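You operate a simulated robot arm through the tools that you are given. There is no shell and no other tool.

The job below is to be done with a simulated robot arm. You get a single attempt, and the scene is never put back.

JOB
Set the first head's stitch to 2.8 mm and knit one trial tube.
Fine: open the guard, set the knob, shut the guard, then bring the counter to 1 piece with UP and press START; wait for DONE.

Only the result counts: the job must be done as asked and must still hold three seconds after the hand-in. Knocking over, shifting, dropping, spilling or breaking anything else fails it.

ROBOT AND FRAMES
A 7-joint arm with a fingered hand, fixed in place. Base frame: the origin is on the floor under the middle of its stand, x ahead of it, y to its left, z up. Lengths are in mm, angles in degrees, forces in N, time in s.
It reaches about 1228 mm from its shoulder. Its first joint turns from -115.0 to 115.0 degrees. Payload 5 kg.
Tool frame: the origin (TCP) lies between the finger pads and is the grasp point; the fingertips stand 32 mm ahead of it; z points along the fingers, y is the line along which they close. The gripper opens to 160 mm; its body begins 89 mm behind the TCP. The gripper is a hand of 4 fingers: y runs from the thumb to the fingers, the wrist lies at [0, 0, -267] in the tool frame.
Orientation is told as [roll, pitch, yaw] about the base's x, y, z axes, in that order, counted from this pose: with the fingers straight down and closing along the base's y, the tool's x points along the base's -x, its y along +y and its z along -z.

CONTROLS
- The arm moves only by the tool jog_arm. Its argument "moves" is a list of rows, each a list of 6 numbers: the shift along the base's x, y, z in mm, then the turn, a rotation vector about the base's x, y, z in degrees. In form: [[dx, dy, dz, ax, ay, az], ...]. A call has 1 to 20 rows; each row is the pose to reach, as a shift and turn from the pose commanded when the call began. Rows are played at 5 a second. More than 50 mm and 8.6 degrees between two rows, and nothing of the call is played. Where a pose cannot be reached the arm comes as near as it can. A force on the tool above 40 N (or 10 N above the force at the start of the call, whichever is more), or a blocked arm, ends the call early, and 0.2 s more pass. In this call time passes only in rows, and 0.2 s behind the last. It gives the time, the measured TCP pose, the force on the tool (base axes), the opening and the grip force at its end, in the units of the frame above (readings bear some noise), with the torque about the TCP (base axes, N m) and any sound that the robot's microphone picked up.
- Cameras (640 x 400 px; columns grow to the right, rows downward): "scene" is fixed at [50.4, 499.3, 1664.8]; the picture's right is [-0.77, -0.64, 0.00], its down [-0.18, 0.22, -0.96] and it looks along [0.61, -0.74, -0.29] (base axes); focal length 321 px, centre (320, 200). "wrist" rides on the gripper at [80, -4, -114] in the tool frame; the picture's right is [0.05, 1.00, 0.00], its down [-0.82, 0.04, -0.58] and it looks along [-0.58, 0.03, 0.82] (tool axes); focal length 265 px, centre (320, 200). There is no depth. A picture from a camera that has moved, and an enlarged one, comes with that camera's place and axes in the base frame and with its lens.
- grab_frame(camera): a new picture of that camera. It takes no simulated time.
- move_column(by): slides the trunk up (or, below 0, down) by that many mm; the arm rides with it, the base frame stays. It gives what a move gives, with no picture.
- finger_targets(finger1, finger2, finger3, thumb_bend): sets how far each is bent, from 0 (flat) to 1 (curled in); at 0.3 the hand is open as for a grip, at 0.7 the pads meet at the TCP. One left out holds its place. A second passes; each finger stops where it meets its share of the squeeze, and holds until it gets a number again. It is the only way to open and close the hand. It gives what a move gives, with no picture; readings hold the bend of each and the force on the fingers (four entries, about 0 where the hand has none), thumb and palm.
- enlarge(camera, box): a new picture of the part [left, top, right, bottom] of that camera's present view, enlarged. It takes no simulated time.
- hand_in(): hands the job in; it is judged then, once.

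Nothing tells you positions but the pictures and the camera data. Unless the task says otherwise, let go and move clear before handing in.

The tools are called after "Call:" by a JSON object that holds its "method" and its "body". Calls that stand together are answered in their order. jog_arm: Moves the arm, as the interface text tells. Its arguments: {"type":"object","properties":{"moves":{"type":"array","items":{"type":"array","items":{"type":"number"}}}},"required":["moves"]} The other tools are called the same way: move_column (by) moves the trunk up or down; finger_targets (finger1, finger2, finger3, thumb_bend) moves the fingers one by one; grab_frame (camera) takes a picture; enlarge (camera, box) takes an enlarged picture of a part of a camera's view; hand_in () hands the job in.

At the start:

```text
time: 0.0
position: [536.8, -288.0, 1568.3]
orientation: [-0.1, 0.0, -0.1]
contact_force: [-0.1, -0.5, -0.4]
torque: [0.02, 0.01, 0.0]
grip_width: 159.9
grasp_force: 0.0
shape: jaw
bend: [0.3, 0.3, 0.3, 0.3]
finger forces: [0.1, 0.0, 0.0, 0.0, 0.0, 0.0]
trunk travel left (down, up): [-775.0, 215.0]
```

scene: 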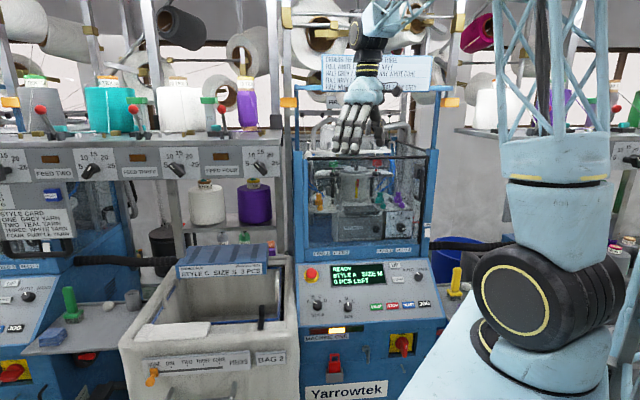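
wrist: 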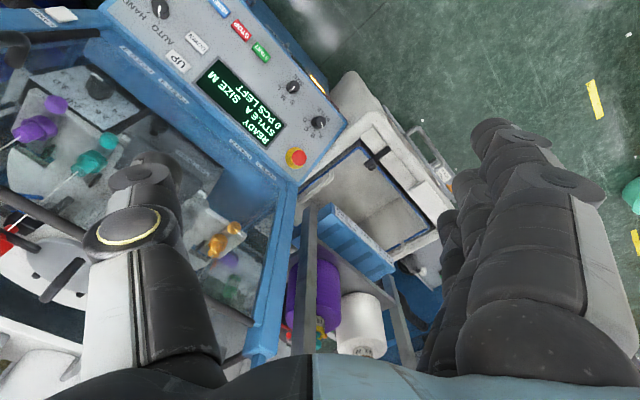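

I see a knitting machine with a guarded knitting head behind a clear guard, and a control panel with display and buttons in front. I'll enlarge the views first to find the guard, the knob and the buttons.

Call:
{"method": "enlarge", "body": {"camera": "scene", "box": [280, 130, 450, 260]}}

Call:
{"method": "enlarge", "body": {"camera": "scene", "box": [280, 230, 460, 400]}}

Call:
{"method": "enlarge", "body": {"camera": "scene", "box": [290, 40, 450, 140]}}

Call:
{"method": "enlarge", "body": {"camera": "wrist", "box": [0, 0, 340, 220]}}

```text
3.08 times, centred on (365, 195) of scene
camera zoom: at [50.4, 499.3, 1664.8], right [-0.77, -0.64, 0.0], down [-0.18, 0.22, -0.96], along [0.61, -0.74, -0.29], focal length 988 px, centre (182, 215)
```

zoom: 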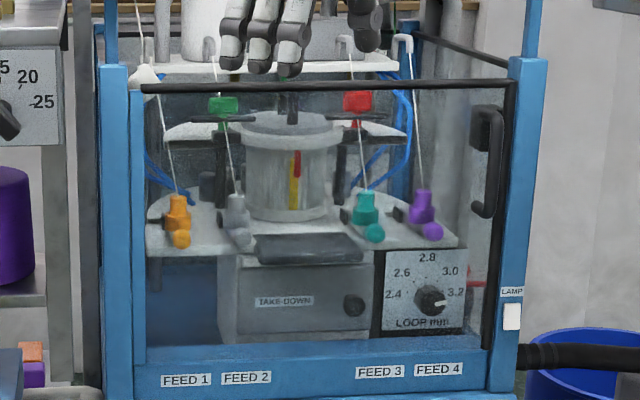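

```text
2.35 times, centred on (370, 315) of scene
camera zoom: at [50.4, 499.3, 1664.8], right [-0.77, -0.64, 0.0], down [-0.18, 0.22, -0.96], along [0.61, -0.74, -0.29], focal length 756 px, centre (202, -71)
```

zoom: 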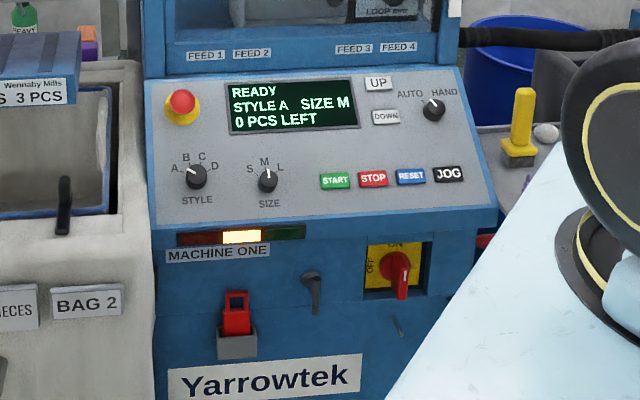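

```text
4.00 times, centred on (370, 90) of scene
camera zoom: at [50.4, 499.3, 1664.8], right [-0.77, -0.64, 0.0], down [-0.18, 0.22, -0.96], along [0.61, -0.74, -0.29], focal length 1285 px, centre (120, 640)
```

zoom: 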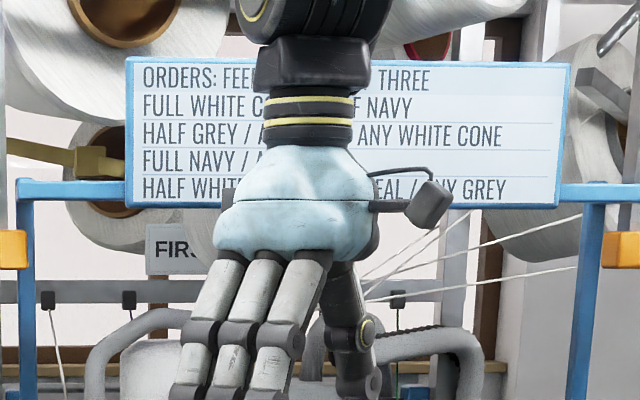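

```text
1.82 times, centred on (170, 110) of wrist
camera zoom: at [456.3, -290.6, 1681.6], right [-0.05, 1.0, 0.0], down [0.82, 0.04, 0.58], along [0.58, 0.03, -0.82], focal length 483 px, centre (593, 364)
```

zoom: 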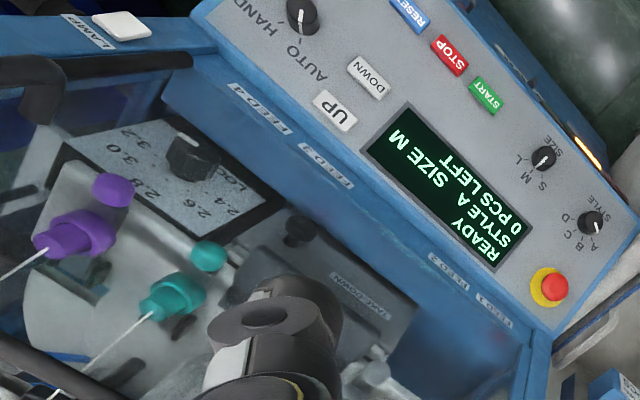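

The panel slopes at about 40° and faces the base's -x/+y side: START is near (544,-430,937) and UP near (556,-587,1041). Next I'll look more closely at the labels, the guard handle and what surrounds the head.

Call:
{"method": "enlarge", "body": {"camera": "scene", "box": [300, 80, 440, 170]}}

Call:
{"method": "enlarge", "body": {"camera": "scene", "box": [290, 150, 380, 250]}}

Call:
{"method": "enlarge", "body": {"camera": "scene", "box": [370, 150, 460, 260]}}

Call:
{"method": "enlarge", "body": {"camera": "scene", "box": [0, 60, 300, 260]}}

Call:
{"method": "enlarge", "body": {"camera": "wrist", "box": [0, 60, 200, 220]}}

```text
4.44 times, centred on (370, 125) of scene
camera zoom: at [50.4, 499.3, 1664.8], right [-0.77, -0.64, 0.0], down [-0.18, 0.22, -0.96], along [0.61, -0.74, -0.29], focal length 1428 px, centre (98, 533)
```

zoom: 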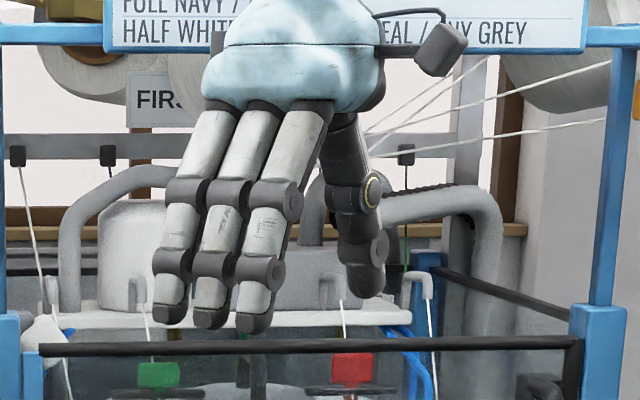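

```text
4.00 times, centred on (335, 200) of scene
camera zoom: at [50.4, 499.3, 1664.8], right [-0.77, -0.64, 0.0], down [-0.18, 0.22, -0.96], along [0.61, -0.74, -0.29], focal length 1285 px, centre (260, 200)
```

zoom: 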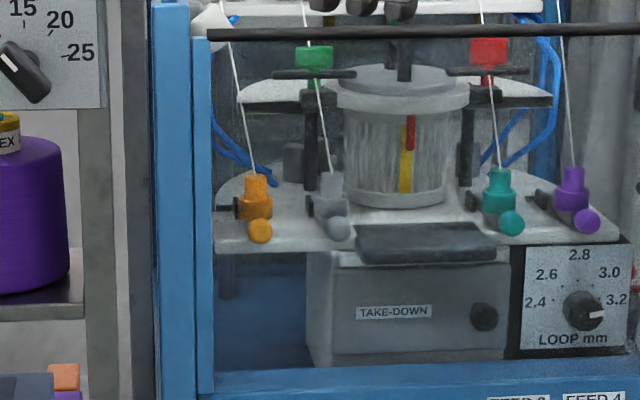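

```text
3.64 times, centred on (415, 205) of scene
camera zoom: at [50.4, 499.3, 1664.8], right [-0.77, -0.64, 0.0], down [-0.18, 0.22, -0.96], along [0.61, -0.74, -0.29], focal length 1168 px, centre (-26, 182)
```

zoom: 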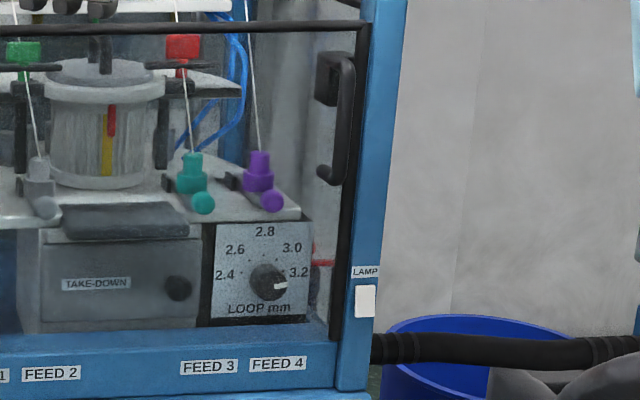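

```text
2.00 times, centred on (150, 160) of scene
camera zoom: at [50.4, 499.3, 1664.8], right [-0.77, -0.64, 0.0], down [-0.18, 0.22, -0.96], along [0.61, -0.74, -0.29], focal length 642 px, centre (660, 280)
```

zoom: 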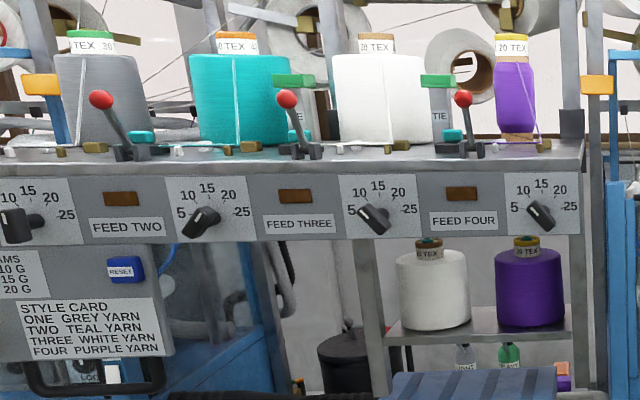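

```text
2.50 times, centred on (100, 140) of wrist
camera zoom: at [456.3, -290.6, 1681.6], right [-0.05, 1.0, 0.0], down [0.82, 0.04, 0.58], along [0.58, 0.03, -0.82], focal length 664 px, centre (870, 350)
```

zoom: 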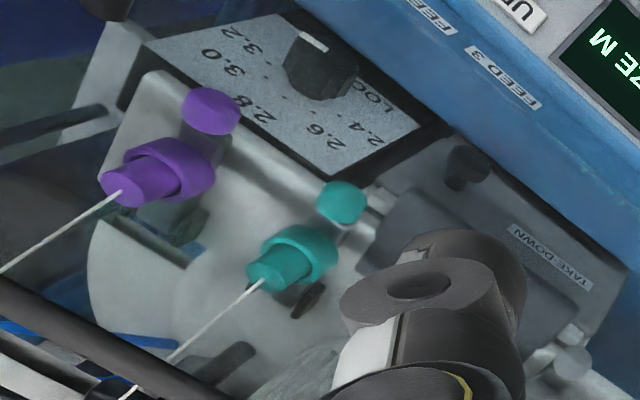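

I place the guard door about 850 mm out, hinged on the left, with its vertical handle at the right near (502,-639,1380). The stitch knob "LOOP mm" sits behind it, near (585,-680,1169), and points at about 3.2. I'll turn the hand toward the machine and look with the wrist camera.

Call:
{"method": "jog_arm", "body": {"moves": [[0, 0, 0, 0, 0, -8], [0, 0, 0, 0, 0, -16], [0, 0, 0, 0, 0, -24], [0, 0, 0, 0, 0, -32], [0, 0, 0, 0, 0, -40], [0, 0, 0, 0, 0, -45]]}}

```text
time: 1.4
position: [536.8, -288.5, 1567.9]
orientation: [0.0, 0.0, -45.0]
contact_force: [-0.5, 0.2, -0.4]
torque: [0.03, -0.01, 0.02]
grip_width: 160.0
grasp_force: 0.0
shape: jaw
bend: [0.3, 0.3, 0.3, 0.3]
finger forces: [0.1, 0.0, 0.0, 0.0, 0.1, 0.0]
trunk travel left (down, up): [-775.0, 215.0]
```

Call:
{"method": "grab_frame", "body": {"camera": "wrist"}}

Call:
{"method": "grab_frame", "body": {"camera": "scene"}}

```text
taken
camera wrist: at [476.9, -233.1, 1681.3], right [0.67, 0.74, 0.0], down [0.61, -0.55, 0.58], along [0.43, -0.39, -0.82], focal length 265 px, centre (320, 200)
```

wrist: 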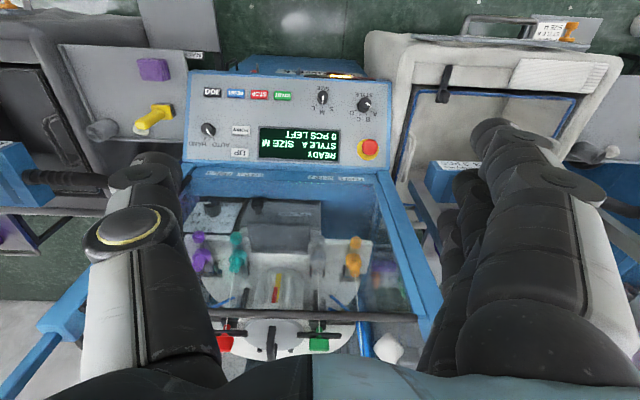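

```text
taken
```

scene: 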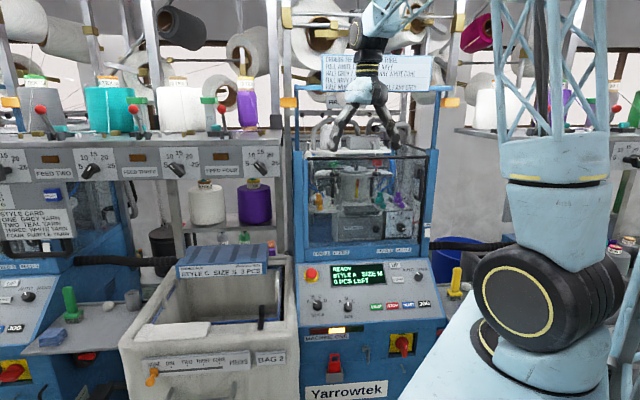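

The wrist view now lines up almost squarely with the machine, so I'll zoom in to refine positions.

Call:
{"method": "enlarge", "body": {"camera": "wrist", "box": [170, 50, 430, 210]}}

Call:
{"method": "enlarge", "body": {"camera": "wrist", "box": [170, 180, 450, 370]}}

Call:
{"method": "enlarge", "body": {"camera": "wrist", "box": [0, 100, 260, 260]}}

Call:
{"method": "enlarge", "body": {"camera": "scene", "box": [280, 70, 460, 190]}}

```text
2.46 times, centred on (300, 130) of wrist
camera zoom: at [476.9, -233.1, 1681.3], right [0.67, 0.74, 0.0], down [0.61, -0.55, 0.58], along [0.43, -0.39, -0.82], focal length 653 px, centre (369, 372)
```

zoom: 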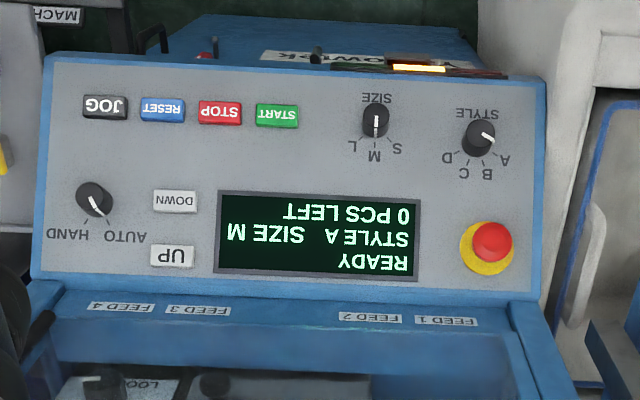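

```text
2.11 times, centred on (310, 275) of wrist
camera zoom: at [476.9, -233.1, 1681.3], right [0.67, 0.74, 0.0], down [0.61, -0.55, 0.58], along [0.43, -0.39, -0.82], focal length 559 px, centre (341, 42)
```

zoom: 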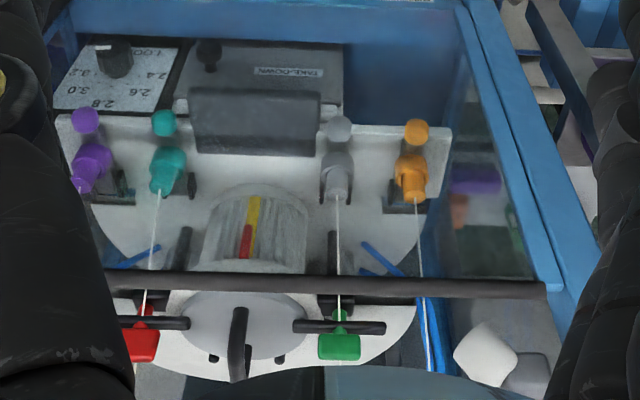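

```text
2.46 times, centred on (130, 180) of wrist
camera zoom: at [476.9, -233.1, 1681.3], right [0.67, 0.74, 0.0], down [0.61, -0.55, 0.58], along [0.43, -0.39, -0.82], focal length 653 px, centre (788, 249)
```

zoom: 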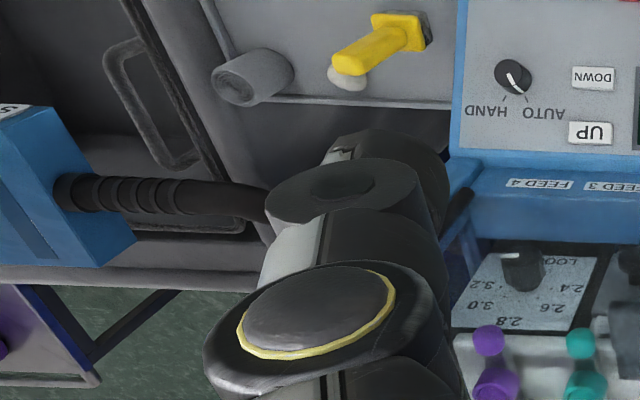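

```text
3.33 times, centred on (370, 130) of scene
camera zoom: at [50.4, 499.3, 1664.8], right [-0.77, -0.64, 0.0], down [-0.18, 0.22, -0.96], along [0.61, -0.74, -0.29], focal length 1071 px, centre (153, 433)
```

zoom: 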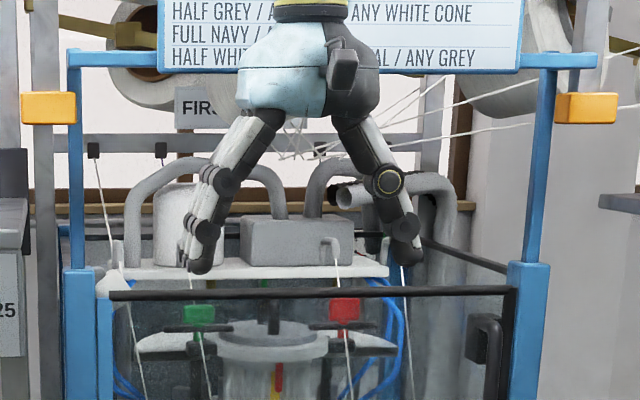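

The machine's right direction is about (-0.707,-0.707) and its depth direction about (0.707,-0.707). The handle bar is near (498,-639), z 1315–1446. I'll swing the hand so the fingers point forward at the guard, stopping well short of it.

Call:
{"method": "jog_arm", "body": {"moves": [[-10, -22, -10, -5.3, -5.3, 0], [-21, -44, -20, -10.6, -10.6, 0], [-32, -66, -30, -15.9, -15.9, 0], [-42, -88, -40, -21.2, -21.2, 0], [-53, -110, -50, -26.5, -26.5, 0], [-63, -132, -60, -31.8, -31.8, 0], [-74, -154, -70, -37.1, -37.1, 0], [-84, -176, -80, -42.4, -42.4, 0], [-95, -198, -90, -47.7, -47.7, 0], [-105, -220, -100, -53.0, -53.0, 0], [-116, -242, -110, -58.3, -58.3, 0], [-127, -263, -118, -63.6, -63.6, 0]]}}

```text
time: 4.0
position: [410.0, -554.0, 1448.2]
orientation: [15.3, -89.8, -60.3]
contact_force: [0.1, 0.4, -0.1]
torque: [-0.02, -0.01, 0.02]
grip_width: 159.7
grasp_force: 0.2
shape: jaw
bend: [0.3, 0.3, 0.3, 0.3]
finger forces: [0.1, 0.0, 0.0, 0.1, 0.0, 0.0]
trunk travel left (down, up): [-775.0, 215.0]
```

Call:
{"method": "grab_frame", "body": {"camera": "wrist"}}

Call:
{"method": "grab_frame", "body": {"camera": "scene"}}

```text
taken
camera wrist: at [326.1, -475.1, 1367.2], right [0.71, 0.71, -0.05], down [-0.38, 0.44, 0.82], along [0.6, -0.56, 0.57], focal length 265 px, centre (320, 200)
```

wrist: 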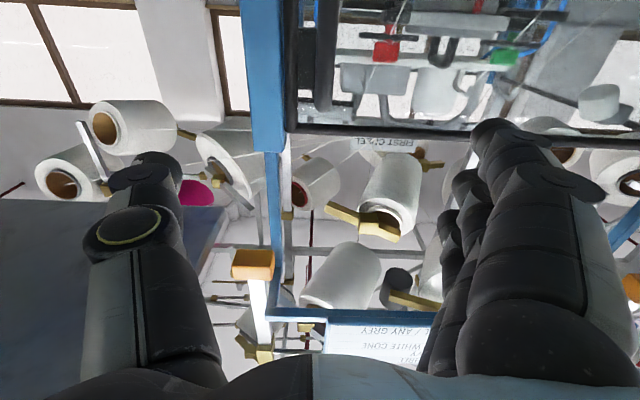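

```text
taken
```

scene: 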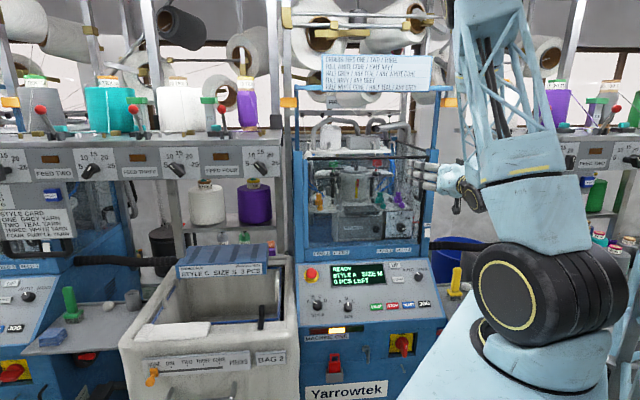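

Call:
{"method": "enlarge", "body": {"camera": "wrist", "box": [230, 0, 450, 150]}}

Call:
{"method": "enlarge", "body": {"camera": "scene", "box": [370, 130, 470, 230]}}

```text
2.67 times, centred on (340, 75) of wrist
camera zoom: at [326.1, -475.1, 1367.2], right [0.71, 0.71, -0.05], down [-0.38, 0.44, 0.82], along [0.6, -0.56, 0.57], focal length 708 px, centre (267, 533)
```

zoom: 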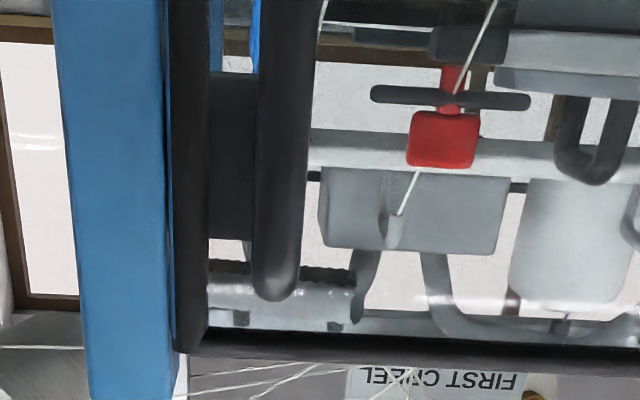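

```text
4.00 times, centred on (420, 180) of scene
camera zoom: at [50.4, 499.3, 1664.8], right [-0.77, -0.64, 0.0], down [-0.18, 0.22, -0.96], along [0.61, -0.74, -0.29], focal length 1285 px, centre (-80, 280)
```

zoom: 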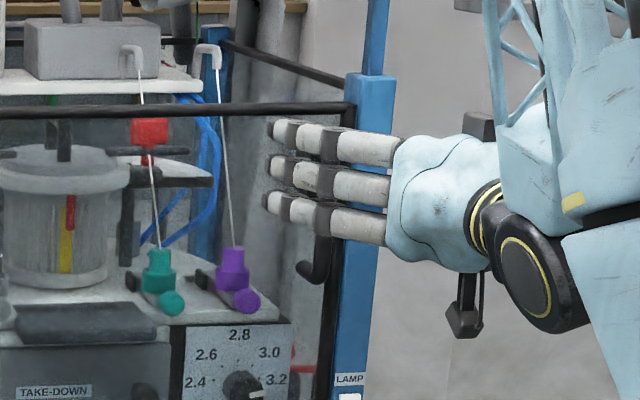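

The handle bar is at about R≈99, B≈800 in the machine frame, z 1317–1436 and roughly 17 mm thick. A post stands just to its right, so I'll part-close the thumb and come down to handle height before going in.

Call:
{"method": "jog_arm", "body": {"moves": [[2, 2, -40, 0, 0, 0], [2, 2, -72, 0, 0, 0]]}}

Call:
{"method": "finger_targets", "body": {"finger1": 0.45, "finger2": 0.45, "finger3": 0.45, "thumb_bend": 0.55}}

Call:
{"method": "grab_frame", "body": {"camera": "wrist"}}

Call:
{"method": "enlarge", "body": {"camera": "scene", "box": [370, 130, 470, 230]}}

```text
time: 4.6
position: [409.9, -548.1, 1377.4]
orientation: [-37.2, -90.0, -8.0]
contact_force: [-0.6, -0.3, -0.1]
torque: [0.05, -0.01, 0.0]
grip_width: 159.8
grasp_force: 0.1
shape: jaw
bend: [0.3, 0.3, 0.3, 0.3]
finger forces: [0.0, 0.1, 0.1, 0.0, 0.0, 0.1]
trunk travel left (down, up): [-775.0, 215.0]
```

```text
time: 5.6
position: [410.7, -548.5, 1377.5]
orientation: [-0.3, -89.9, -44.7]
contact_force: [0.2, 0.2, 1.1]
torque: [0.0, 0.0, -0.01]
grip_width: 92.4
grasp_force: 0.1
shape: fingers
bend: [0.45, 0.45, 0.45, 0.55]
finger forces: [0.0, 0.0, 0.0, 0.0, 0.1, 0.1]
trunk travel left (down, up): [-775.0, 215.0]
```

```text
taken
camera wrist: at [326.1, -470.3, 1297.2], right [0.71, 0.71, -0.05], down [-0.38, 0.44, 0.82], along [0.6, -0.56, 0.58], focal length 265 px, centre (320, 200)
```

wrist: 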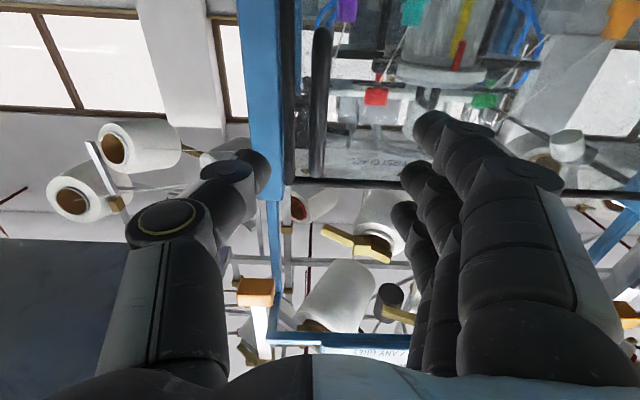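

```text
4.00 times, centred on (420, 180) of scene
camera zoom: at [50.4, 499.3, 1664.8], right [-0.77, -0.64, 0.0], down [-0.18, 0.22, -0.96], along [0.61, -0.74, -0.29], focal length 1285 px, centre (-80, 280)
```

zoom: 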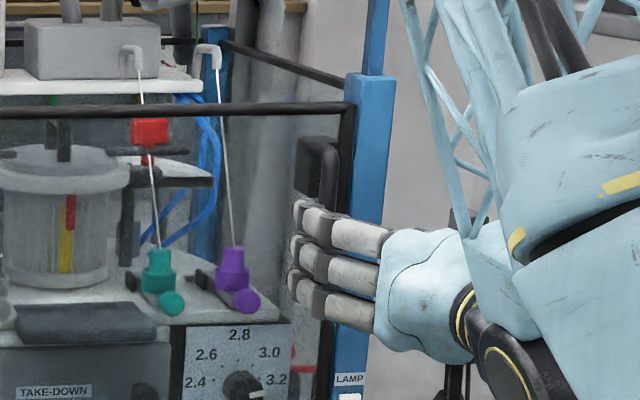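

The bar sits neatly between thumb and fingers in the wrist view. I'll bend the thumb slightly more to clear the post, then advance about 110 mm.

Call:
{"method": "finger_targets", "body": {"thumb_bend": 0.6}}

Call:
{"method": "jog_arm", "body": {"moves": [[19, -20, -3, 0, 0, 0], [38, -40, -6, 0, 0, 0], [57, -60, -6, 0, 0, 0], [71, -73, -6, 0, 0, 0]]}}

Call:
{"method": "grab_frame", "body": {"camera": "wrist"}}

Call:
{"method": "enlarge", "body": {"camera": "scene", "box": [370, 130, 470, 230]}}

```text
time: 6.6
position: [410.5, -548.7, 1378.0]
orientation: [-2.5, -89.8, -42.7]
contact_force: [0.3, -0.2, 0.5]
torque: [0.01, 0.01, -0.01]
grip_width: 82.3
grasp_force: 0.0
shape: fingers
bend: [0.45, 0.45, 0.45, 0.6]
finger forces: [0.0, 0.1, 0.1, 0.1, 0.0, 0.0]
trunk travel left (down, up): [-775.0, 215.0]
```

```text
time: 7.6
position: [483.9, -621.0, 1371.8]
orientation: [15.1, -89.9, -60.0]
contact_force: [-0.8, 0.1, 0.1]
torque: [0.0, -0.03, -0.03]
grip_width: 82.6
grasp_force: 0.0
shape: fingers
bend: [0.45, 0.45, 0.45, 0.6]
finger forces: [0.1, 0.1, 0.0, 0.1, 0.0, 0.0]
trunk travel left (down, up): [-775.0, 215.0]
```

```text
taken
camera wrist: at [399.6, -542.8, 1291.6], right [0.71, 0.71, -0.05], down [-0.38, 0.44, 0.82], along [0.6, -0.56, 0.58], focal length 265 px, centre (320, 200)
```

wrist: 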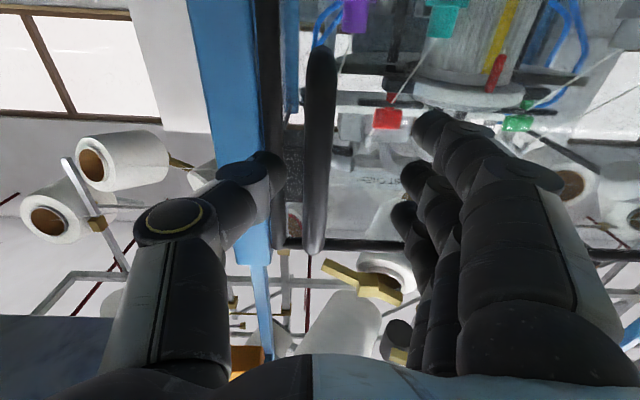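

```text
4.00 times, centred on (420, 180) of scene
camera zoom: at [50.4, 499.3, 1664.8], right [-0.77, -0.64, 0.0], down [-0.18, 0.22, -0.96], along [0.61, -0.74, -0.29], focal length 1285 px, centre (-80, 280)
```

zoom: 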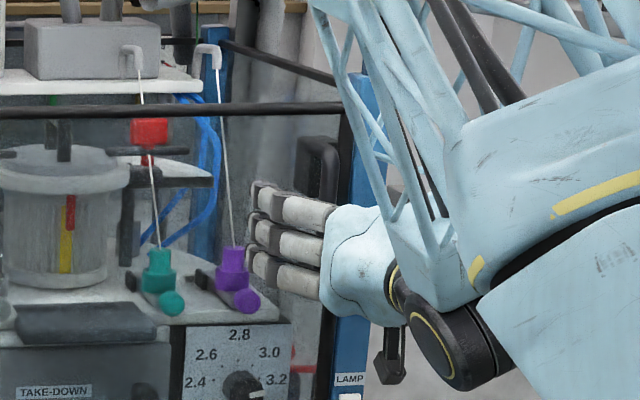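

Call:
{"method": "jog_arm", "body": {"moves": [[5, -7, 0, 0, 0, 0]]}}

Call:
{"method": "finger_targets", "body": {"finger1": 0.72, "finger2": 0.72, "finger3": 0.72, "thumb_bend": 0.72}}

Call:
{"method": "grab_frame", "body": {"camera": "wrist"}}

Call:
{"method": "enlarge", "body": {"camera": "scene", "box": [370, 130, 470, 230]}}

```text
time: 8.0
position: [488.3, -627.8, 1370.9]
orientation: [-15.2, -89.8, -29.7]
contact_force: [0.3, 0.0, 1.0]
torque: [-0.05, 0.0, -0.01]
grip_width: 82.4
grasp_force: 0.1
shape: fingers
bend: [0.45, 0.45, 0.45, 0.6]
finger forces: [0.1, 0.0, 0.0, 0.0, 0.0, 0.0]
trunk travel left (down, up): [-775.0, 215.0]
```

```text
time: 9.0
position: [489.7, -628.3, 1372.2]
orientation: [-6.3, -89.9, -38.7]
contact_force: [3.3, -1.2, 1.1]
torque: [-0.02, -0.03, -0.01]
grip_width: 26.6
grasp_force: 8.7
shape: fingers
bend: [0.71, 0.71, 0.71, 0.69]
finger forces: [3.3, 3.3, 3.4, 0.0, 7.2, 0.0]
trunk travel left (down, up): [-775.0, 215.0]
```

```text
taken
camera wrist: at [405.4, -549.7, 1291.4], right [0.71, 0.71, -0.05], down [-0.38, 0.44, 0.82], along [0.6, -0.56, 0.58], focal length 265 px, centre (320, 200)
```

wrist: 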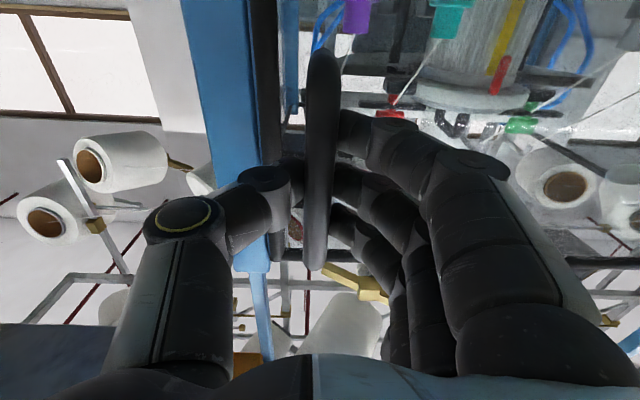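

```text
4.00 times, centred on (420, 180) of scene
camera zoom: at [50.4, 499.3, 1664.8], right [-0.77, -0.64, 0.0], down [-0.18, 0.22, -0.96], along [0.61, -0.74, -0.29], focal length 1285 px, centre (-80, 280)
```

zoom: 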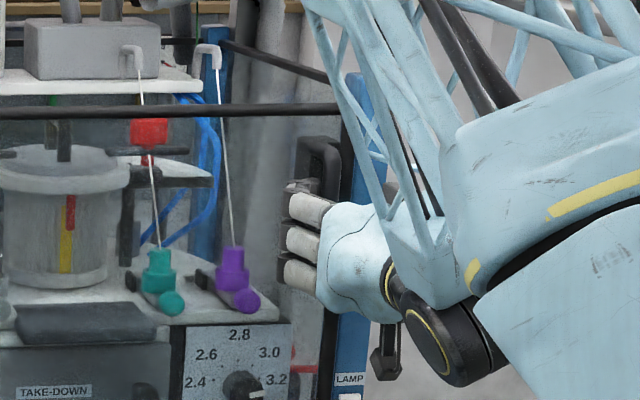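

The bar is gripped with about 8.7 N. I'll pull gently along the door's arc (hinge near R=-320, B=846) and check that it swings.

Call:
{"method": "jog_arm", "body": {"moves": [[-4.4, 6, 0, 0, 0, -1], [-8.8, 11.9, 0, 0, 0, -2], [-13, 18, 0, 0, 0, -3], [-17, 24, 0, 0, 0, -4]]}}

Call:
{"method": "enlarge", "body": {"camera": "scene", "box": [280, 120, 470, 260]}}

Call:
{"method": "grab_frame", "body": {"camera": "wrist"}}

```text
time: 10.0
position: [471.6, -605.2, 1370.9]
orientation: [-18.8, -89.8, -30.1]
contact_force: [3.9, 1.7, 1.7]
torque: [-0.02, -0.04, 0.06]
grip_width: 26.1
grasp_force: 7.8
shape: fingers
bend: [0.71, 0.71, 0.71, 0.69]
finger forces: [3.2, 3.3, 3.4, 0.0, 6.3, 0.1]
trunk travel left (down, up): [-775.0, 215.0]
```

```text
2.86 times, centred on (375, 190) of scene
camera zoom: at [50.4, 499.3, 1664.8], right [-0.77, -0.64, 0.0], down [-0.18, 0.22, -0.96], along [0.61, -0.74, -0.29], focal length 918 px, centre (163, 229)
```

zoom: 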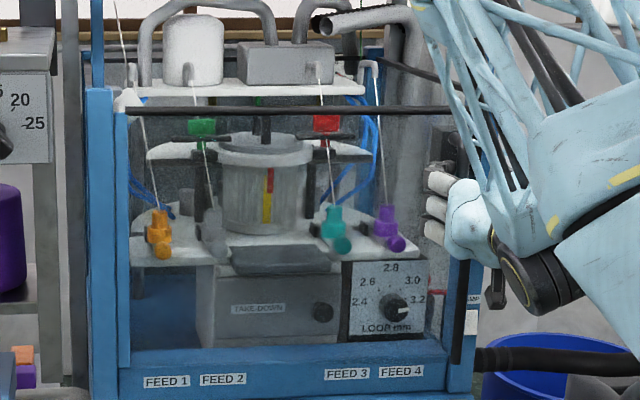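

```text
taken
camera wrist: at [393.5, -520.5, 1291.4], right [0.75, 0.66, -0.05], down [-0.35, 0.46, 0.82], along [0.56, -0.6, 0.58], focal length 265 px, centre (320, 200)
```

wrist: 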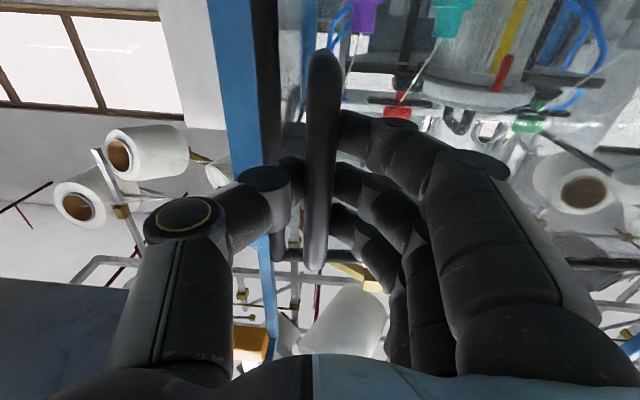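

The door swings with very little force, so the hinge guess is right. I'll continue along the arc to about 22°.

Call:
{"method": "jog_arm", "body": {"moves": [[-11.7, 18.7, 0, 0, 0, -3], [-22.3, 38.0, 0, 0, 0, -6], [-32.0, 57.9, 0, 0, 0, -9], [-40.7, 78.3, 0, 0, 0, -12], [-48.1, 99.1, 0, 0, 0, -15], [-54.5, 120.1, 0, 0, 0, -18]]}}

Call:
{"method": "grab_frame", "body": {"camera": "scene"}}

Call:
{"method": "grab_frame", "body": {"camera": "wrist"}}

```text
time: 11.4
position: [420.3, -491.6, 1372.5]
orientation: [47.7, -90.0, -115.1]
contact_force: [-9.7, -1.6, 1.4]
torque: [-0.02, 0.02, -0.11]
grip_width: 25.2
grasp_force: 6.2
shape: fingers
bend: [0.72, 0.72, 0.72, 0.69]
finger forces: [0.7, 0.8, 0.8, 0.1, 10.5, 0.1]
out of reach, approached as far as the arm can: row 6
trunk travel left (down, up): [-775.0, 215.0]
```

```text
taken
```

scene: 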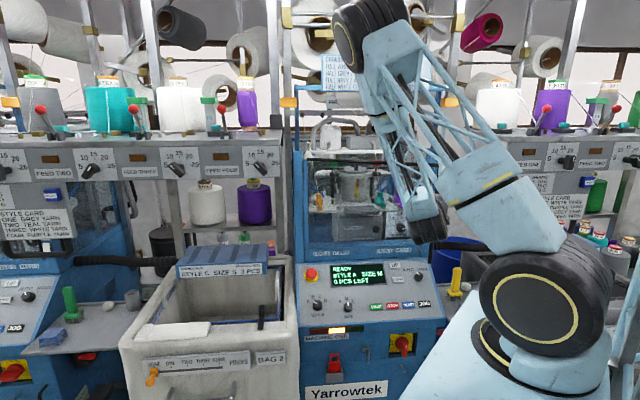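

```text
taken
camera wrist: at [372.9, -386.7, 1291.5], right [0.92, 0.39, -0.05], down [-0.18, 0.55, 0.82], along [0.34, -0.74, 0.58], focal length 265 px, centre (320, 200)
```

wrist: 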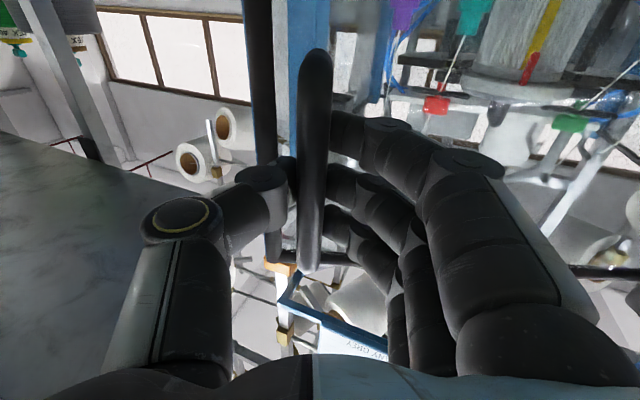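

The door is about 20° open, but the arm is folding close to its reach limit in this hand pose. I'll release the handle, lift clear, turn the fingers down and sweep the door further open from its inside edge.

Call:
{"method": "finger_targets", "body": {"finger1": 0.35, "finger2": 0.35, "finger3": 0.35, "thumb_bend": 0.4}}

Call:
{"method": "grab_frame", "body": {"camera": "wrist"}}

Call:
{"method": "enlarge", "body": {"camera": "scene", "box": [280, 80, 480, 260]}}

```text
time: 12.4
position: [424.1, -490.1, 1370.8]
orientation: [-15.9, -90.0, -51.2]
contact_force: [0.5, 0.6, -0.4]
torque: [0.0, -0.03, -0.04]
grip_width: 140.3
grasp_force: 0.0
shape: fingers
bend: [0.35, 0.35, 0.35, 0.4]
finger forces: [0.0, 0.0, 0.0, 0.1, 0.1, 0.0]
trunk travel left (down, up): [-775.0, 215.0]
```

```text
taken
camera wrist: at [375.7, -386.2, 1290.9], right [0.92, 0.39, -0.05], down [-0.19, 0.55, 0.82], along [0.35, -0.74, 0.58], focal length 265 px, centre (320, 200)
```

wrist: 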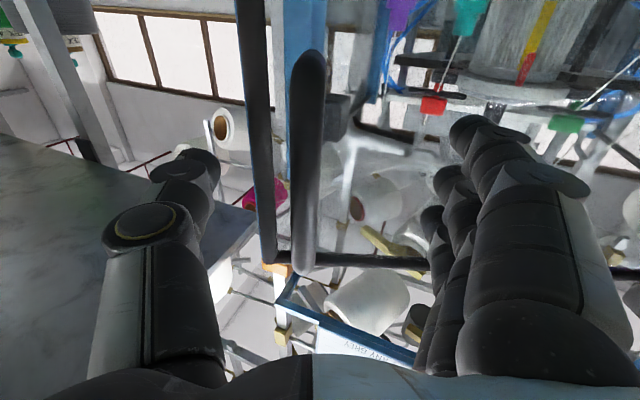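

```text
2.22 times, centred on (380, 170) of scene
camera zoom: at [50.4, 499.3, 1664.8], right [-0.77, -0.64, 0.0], down [-0.18, 0.22, -0.96], along [0.61, -0.74, -0.29], focal length 714 px, centre (187, 267)
```

zoom: 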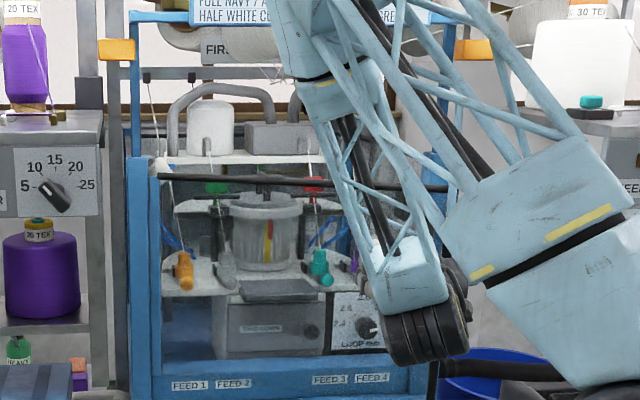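

The door stays put and the fingers are clear of the bar. I'll lift straight up past the handle and above the door's top edge.

Call:
{"method": "jog_arm", "body": {"moves": [[0, 0, 30, 0, 0, 0], [0, 0, 60, 0, 0, 0], [0, 0, 90, 0, 0, 0], [0, 0, 120, 0, 0, 0], [0, 0, 150, 0, 0, 0], [0, 0, 175, 0, 0, 0]]}}

Call:
{"method": "grab_frame", "body": {"camera": "wrist"}}

Call:
{"method": "grab_frame", "body": {"camera": "scene"}}

```text
time: 13.8
position: [420.5, -491.2, 1547.0]
orientation: [7.1, -90.0, -74.1]
contact_force: [-0.3, -0.3, -0.2]
torque: [0.01, 0.0, 0.02]
grip_width: 140.7
grasp_force: 0.0
shape: fingers
bend: [0.35, 0.35, 0.35, 0.4]
finger forces: [0.0, 0.0, 0.0, 0.1, 0.0, 0.2]
out of reach, approached as far as the arm can: row 1, 2
trunk travel left (down, up): [-775.0, 215.0]
```

```text
taken
camera wrist: at [373.0, -386.7, 1466.5], right [0.92, 0.39, -0.05], down [-0.19, 0.55, 0.82], along [0.35, -0.74, 0.58], focal length 265 px, centre (320, 200)
```

wrist: 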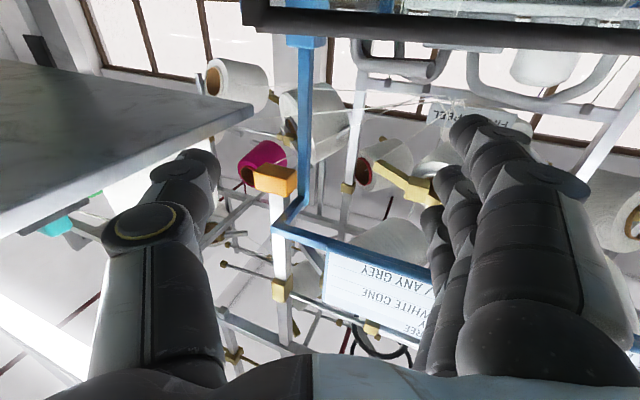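

```text
taken
```

scene: 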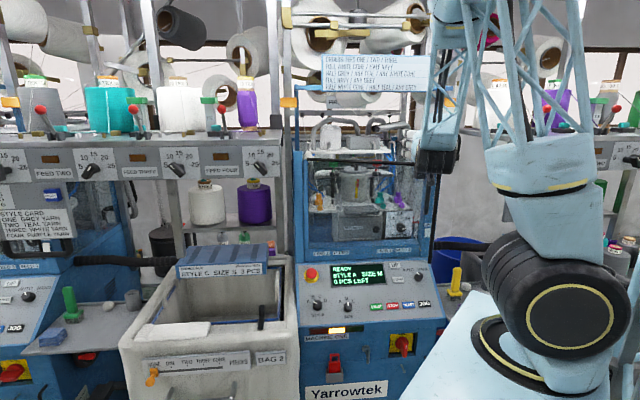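

The hand is clear above the door. Next I'll close it into a compact shape, go round the free edge on the right, and lower it so the hand's left side can push the door open from inside.

Call:
{"method": "finger_targets", "body": {"finger1": 0.7, "finger2": 0.7, "finger3": 0.7, "thumb_bend": 0.68}}

Call:
{"method": "jog_arm", "body": {"moves": [[-5, -28, 0, 0, 0, 4], [-10, -56, 0, 0, 0, 8], [-15, -84, 0, 0, 0, 12], [-20, -112, 0, 0, 0, 16], [-26, -140, 0, 0, 0, 19], [-32, -166, 0, 0, 0, 22]]}}

Call:
{"method": "grab_frame", "body": {"camera": "wrist"}}

Call:
{"method": "grab_frame", "body": {"camera": "scene"}}

```text
time: 14.8
position: [423.8, -489.9, 1546.2]
orientation: [-14.2, -89.9, -52.9]
contact_force: [-0.5, 0.3, -0.1]
torque: [0.0, 0.01, -0.03]
grip_width: 26.0
grasp_force: 0.1
shape: fingers
bend: [0.7, 0.7, 0.7, 0.68]
finger forces: [0.0, 0.0, 0.1, 0.0, 0.1, 0.1]
trunk travel left (down, up): [-775.0, 215.0]
```

```text
time: 16.1
position: [401.5, -631.0, 1546.2]
orientation: [-13.6, -89.9, -33.3]
contact_force: [6.4, 14.3, 1.9]
torque: [-0.16, 0.43, -1.89]
grip_width: 25.9
grasp_force: 7.5
shape: fingers
bend: [0.7, 0.7, 0.7, 0.68]
finger forces: [0.0, 0.0, 0.1, 0.0, 0.0, 15.2]
trunk travel left (down, up): [-775.0, 215.0]
stopped in row 6: the force on the tool passed its limit at 58 N (the readings are from after the stop); the commanded pose is now the measured one
```

```text
taken
camera wrist: at [319.7, -550.6, 1464.9], right [0.73, 0.69, -0.05], down [-0.36, 0.45, 0.82], along [0.58, -0.57, 0.58], focal length 265 px, centre (320, 200)
```

wrist: 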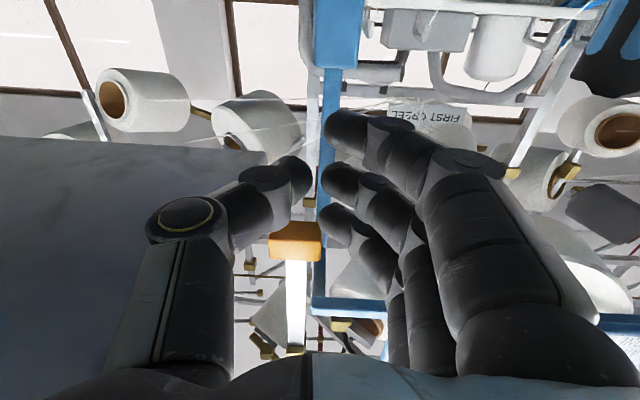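

```text
taken
```

scene: 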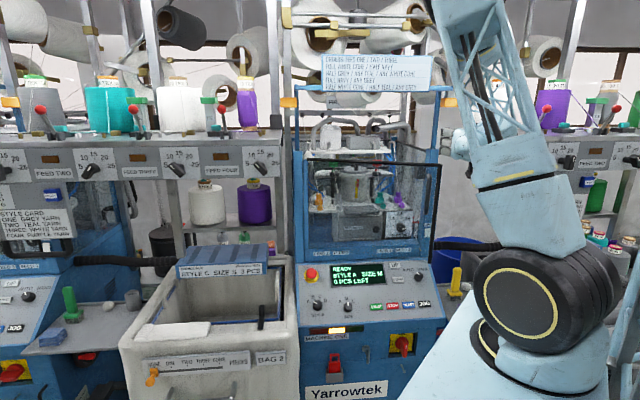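

The hand's right side touched a shelf edge of the neighbouring creel, near R≈211, z≥1564. I'll ease left, drop below the shelf, then shift right under it and lower beside the door's free edge.

Call:
{"method": "jog_arm", "body": {"moves": [[8, 8, 0, 0, 0, 0], [9, 9, -15, 0, 0, 1], [9, 9, -30, 0, 0, 2], [9, 9, -42, 0, 0, 3]]}}

Call:
{"method": "grab_frame", "body": {"camera": "wrist"}}

Call:
{"method": "enlarge", "body": {"camera": "scene", "box": [400, 60, 640, 210]}}

```text
time: 17.1
position: [406.9, -623.3, 1508.9]
orientation: [179.4, -89.6, 136.9]
contact_force: [0.3, -0.3, 30.8]
torque: [2.18, 0.17, -0.01]
grip_width: 25.4
grasp_force: 14.6
shape: fingers
bend: [0.7, 0.7, 0.7, 0.68]
finger forces: [29.1, 0.0, 0.0, 0.0, 0.0, 0.0]
trunk travel left (down, up): [-775.0, 215.0]
```

```text
taken
camera wrist: at [322.2, -546.8, 1428.0], right [0.69, 0.72, -0.05], down [-0.39, 0.43, 0.81], along [0.61, -0.54, 0.58], focal length 265 px, centre (320, 200)
```

wrist: 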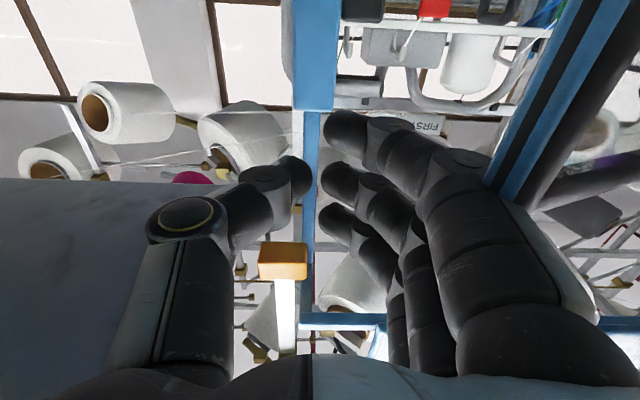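

```text
2.67 times, centred on (520, 135) of scene
camera zoom: at [50.4, 499.3, 1664.8], right [-0.77, -0.64, 0.0], down [-0.18, 0.22, -0.96], along [0.61, -0.74, -0.29], focal length 856 px, centre (-213, 373)
```

zoom: 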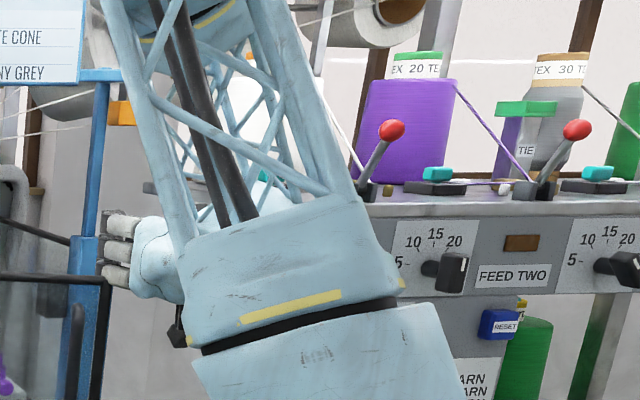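

Finger 1 is resting on the door's top corner. I'll lift off it, back away in front of the door, lower there, then go forward again just right of the free edge.

Call:
{"method": "jog_arm", "body": {"moves": [[0, 0, 6, 0, 0, 0], [0, 0, 10, 0, 0, 0], [-20, 14, 10, 0, 0, 0], [-40, 32, 10, 0, 0, 0], [-60, 48, 8, 0, 0, 0], [-78, 60, 4, 0, 0, 0]]}}

Call:
{"method": "grab_frame", "body": {"camera": "wrist"}}

```text
time: 18.5
position: [343.7, -560.2, 1506.3]
orientation: [-30.8, -89.7, -12.2]
contact_force: [30.7, 18.6, 3.5]
torque: [0.14, 0.44, -4.01]
grip_width: 25.7
grasp_force: 17.2
shape: fingers
bend: [0.7, 0.7, 0.7, 0.68]
finger forces: [0.0, 0.0, 0.1, 0.1, 0.0, 35.5]
trunk travel left (down, up): [-775.0, 215.0]
stopped in row 6: the force on the tool passed its limit at 48 N (the readings are from after the stop); the commanded pose is now the measured one
```

```text
taken
camera wrist: at [257.7, -484.1, 1426.3], right [0.68, 0.73, -0.05], down [-0.39, 0.42, 0.82], along [0.62, -0.54, 0.57], focal length 265 px, centre (320, 200)
```

wrist: 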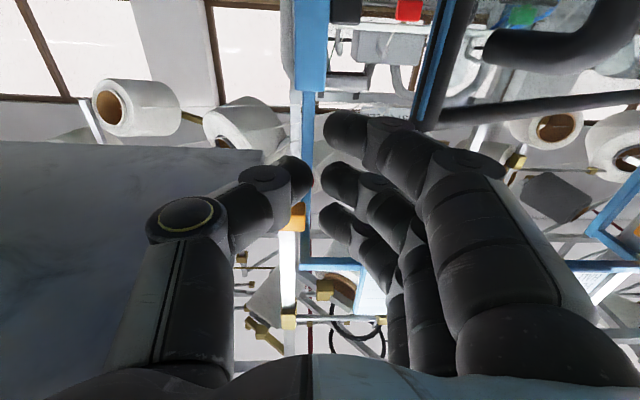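

The hand met the neighbouring creel again, at R≈205. I'll ease left off it, then check exactly where the door's free edge is before lowering.

Call:
{"method": "jog_arm", "body": {"moves": [[6, 6, 2, 0, 0, 0], [11, 11, 4, 0, 0, 0]]}}

Call:
{"method": "grab_frame", "body": {"camera": "wrist"}}

Call:
{"method": "grab_frame", "body": {"camera": "scene"}}

Call:
{"method": "enlarge", "body": {"camera": "scene", "box": [280, 110, 480, 260]}}

```text
time: 19.1
position: [345.4, -554.1, 1512.5]
orientation: [12.8, -90.0, -56.4]
contact_force: [-0.2, -0.3, 0.1]
torque: [0.0, -0.01, 0.0]
grip_width: 25.7
grasp_force: 0.0
shape: fingers
bend: [0.7, 0.7, 0.7, 0.68]
finger forces: [0.0, 0.1, 0.1, 0.0, 0.0, 0.0]
trunk travel left (down, up): [-775.0, 215.0]
```

```text
taken
camera wrist: at [260.1, -477.6, 1432.0], right [0.69, 0.72, -0.05], down [-0.39, 0.43, 0.82], along [0.61, -0.54, 0.58], focal length 265 px, centre (320, 200)
```

wrist: 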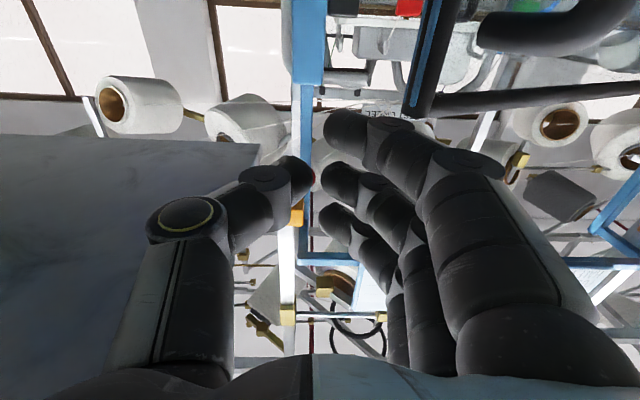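

```text
taken
```

scene: 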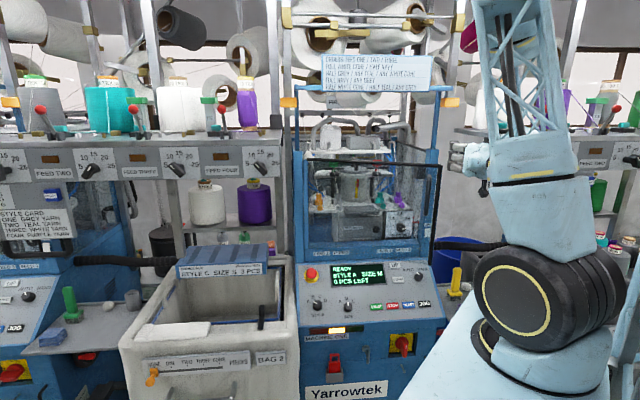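

```text
2.67 times, centred on (380, 185) of scene
camera zoom: at [50.4, 499.3, 1664.8], right [-0.77, -0.64, 0.0], down [-0.18, 0.22, -0.96], along [0.61, -0.74, -0.29], focal length 856 px, centre (160, 240)
```

zoom: 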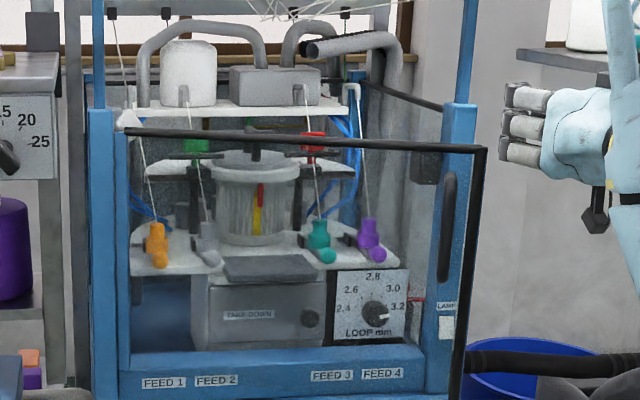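

The free edge is at about (R=101, B=671), so the door is roughly 22° open. The hand is free, just in front and to the right of it. I'll lower straight down here to about z=1360.

Call:
{"method": "jog_arm", "body": {"moves": [[1, -1, -25, 0, 0, 0], [2, -2, -50, 0, 0, 0], [2, -2, -75, 0, 0, 0], [2, -2, -100, 0, 0, 0], [2, -2, -125, 0, 0, 0], [2, -2, -150, 0, 0, 0]]}}

Call:
{"method": "grab_frame", "body": {"camera": "wrist"}}

Call:
{"method": "enlarge", "body": {"camera": "scene", "box": [360, 110, 560, 260]}}

```text
time: 20.5
position: [350.5, -555.8, 1360.7]
orientation: [7.1, -89.9, -50.5]
contact_force: [0.1, -0.6, 0.5]
torque: [-0.02, 0.0, 0.01]
grip_width: 25.6
grasp_force: 0.1
shape: fingers
bend: [0.7, 0.7, 0.7, 0.68]
finger forces: [0.0, 0.1, 0.0, 0.0, 0.0, 0.0]
trunk travel left (down, up): [-775.0, 215.0]
```

```text
taken
camera wrist: at [264.8, -479.6, 1282.0], right [0.69, 0.73, -0.05], down [-0.39, 0.43, 0.82], along [0.61, -0.54, 0.57], focal length 265 px, centre (320, 200)
```

wrist: 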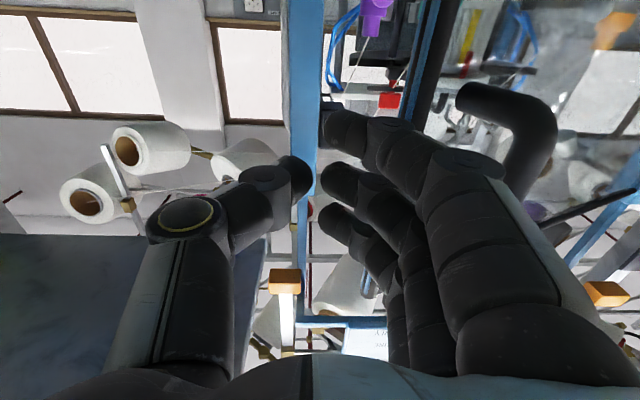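

```text
2.67 times, centred on (460, 185) of scene
camera zoom: at [50.4, 499.3, 1664.8], right [-0.77, -0.64, 0.0], down [-0.18, 0.22, -0.96], along [0.61, -0.74, -0.29], focal length 856 px, centre (-53, 240)
```

zoom: 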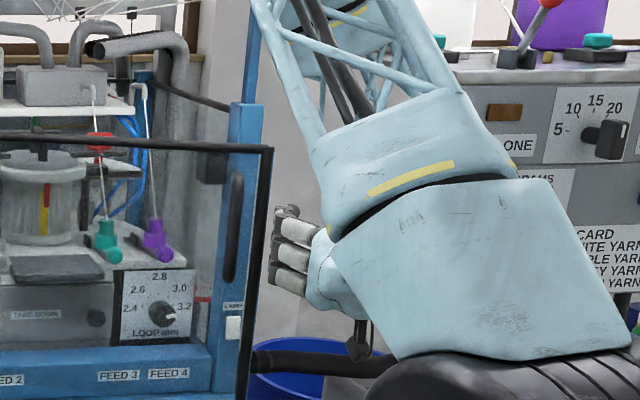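

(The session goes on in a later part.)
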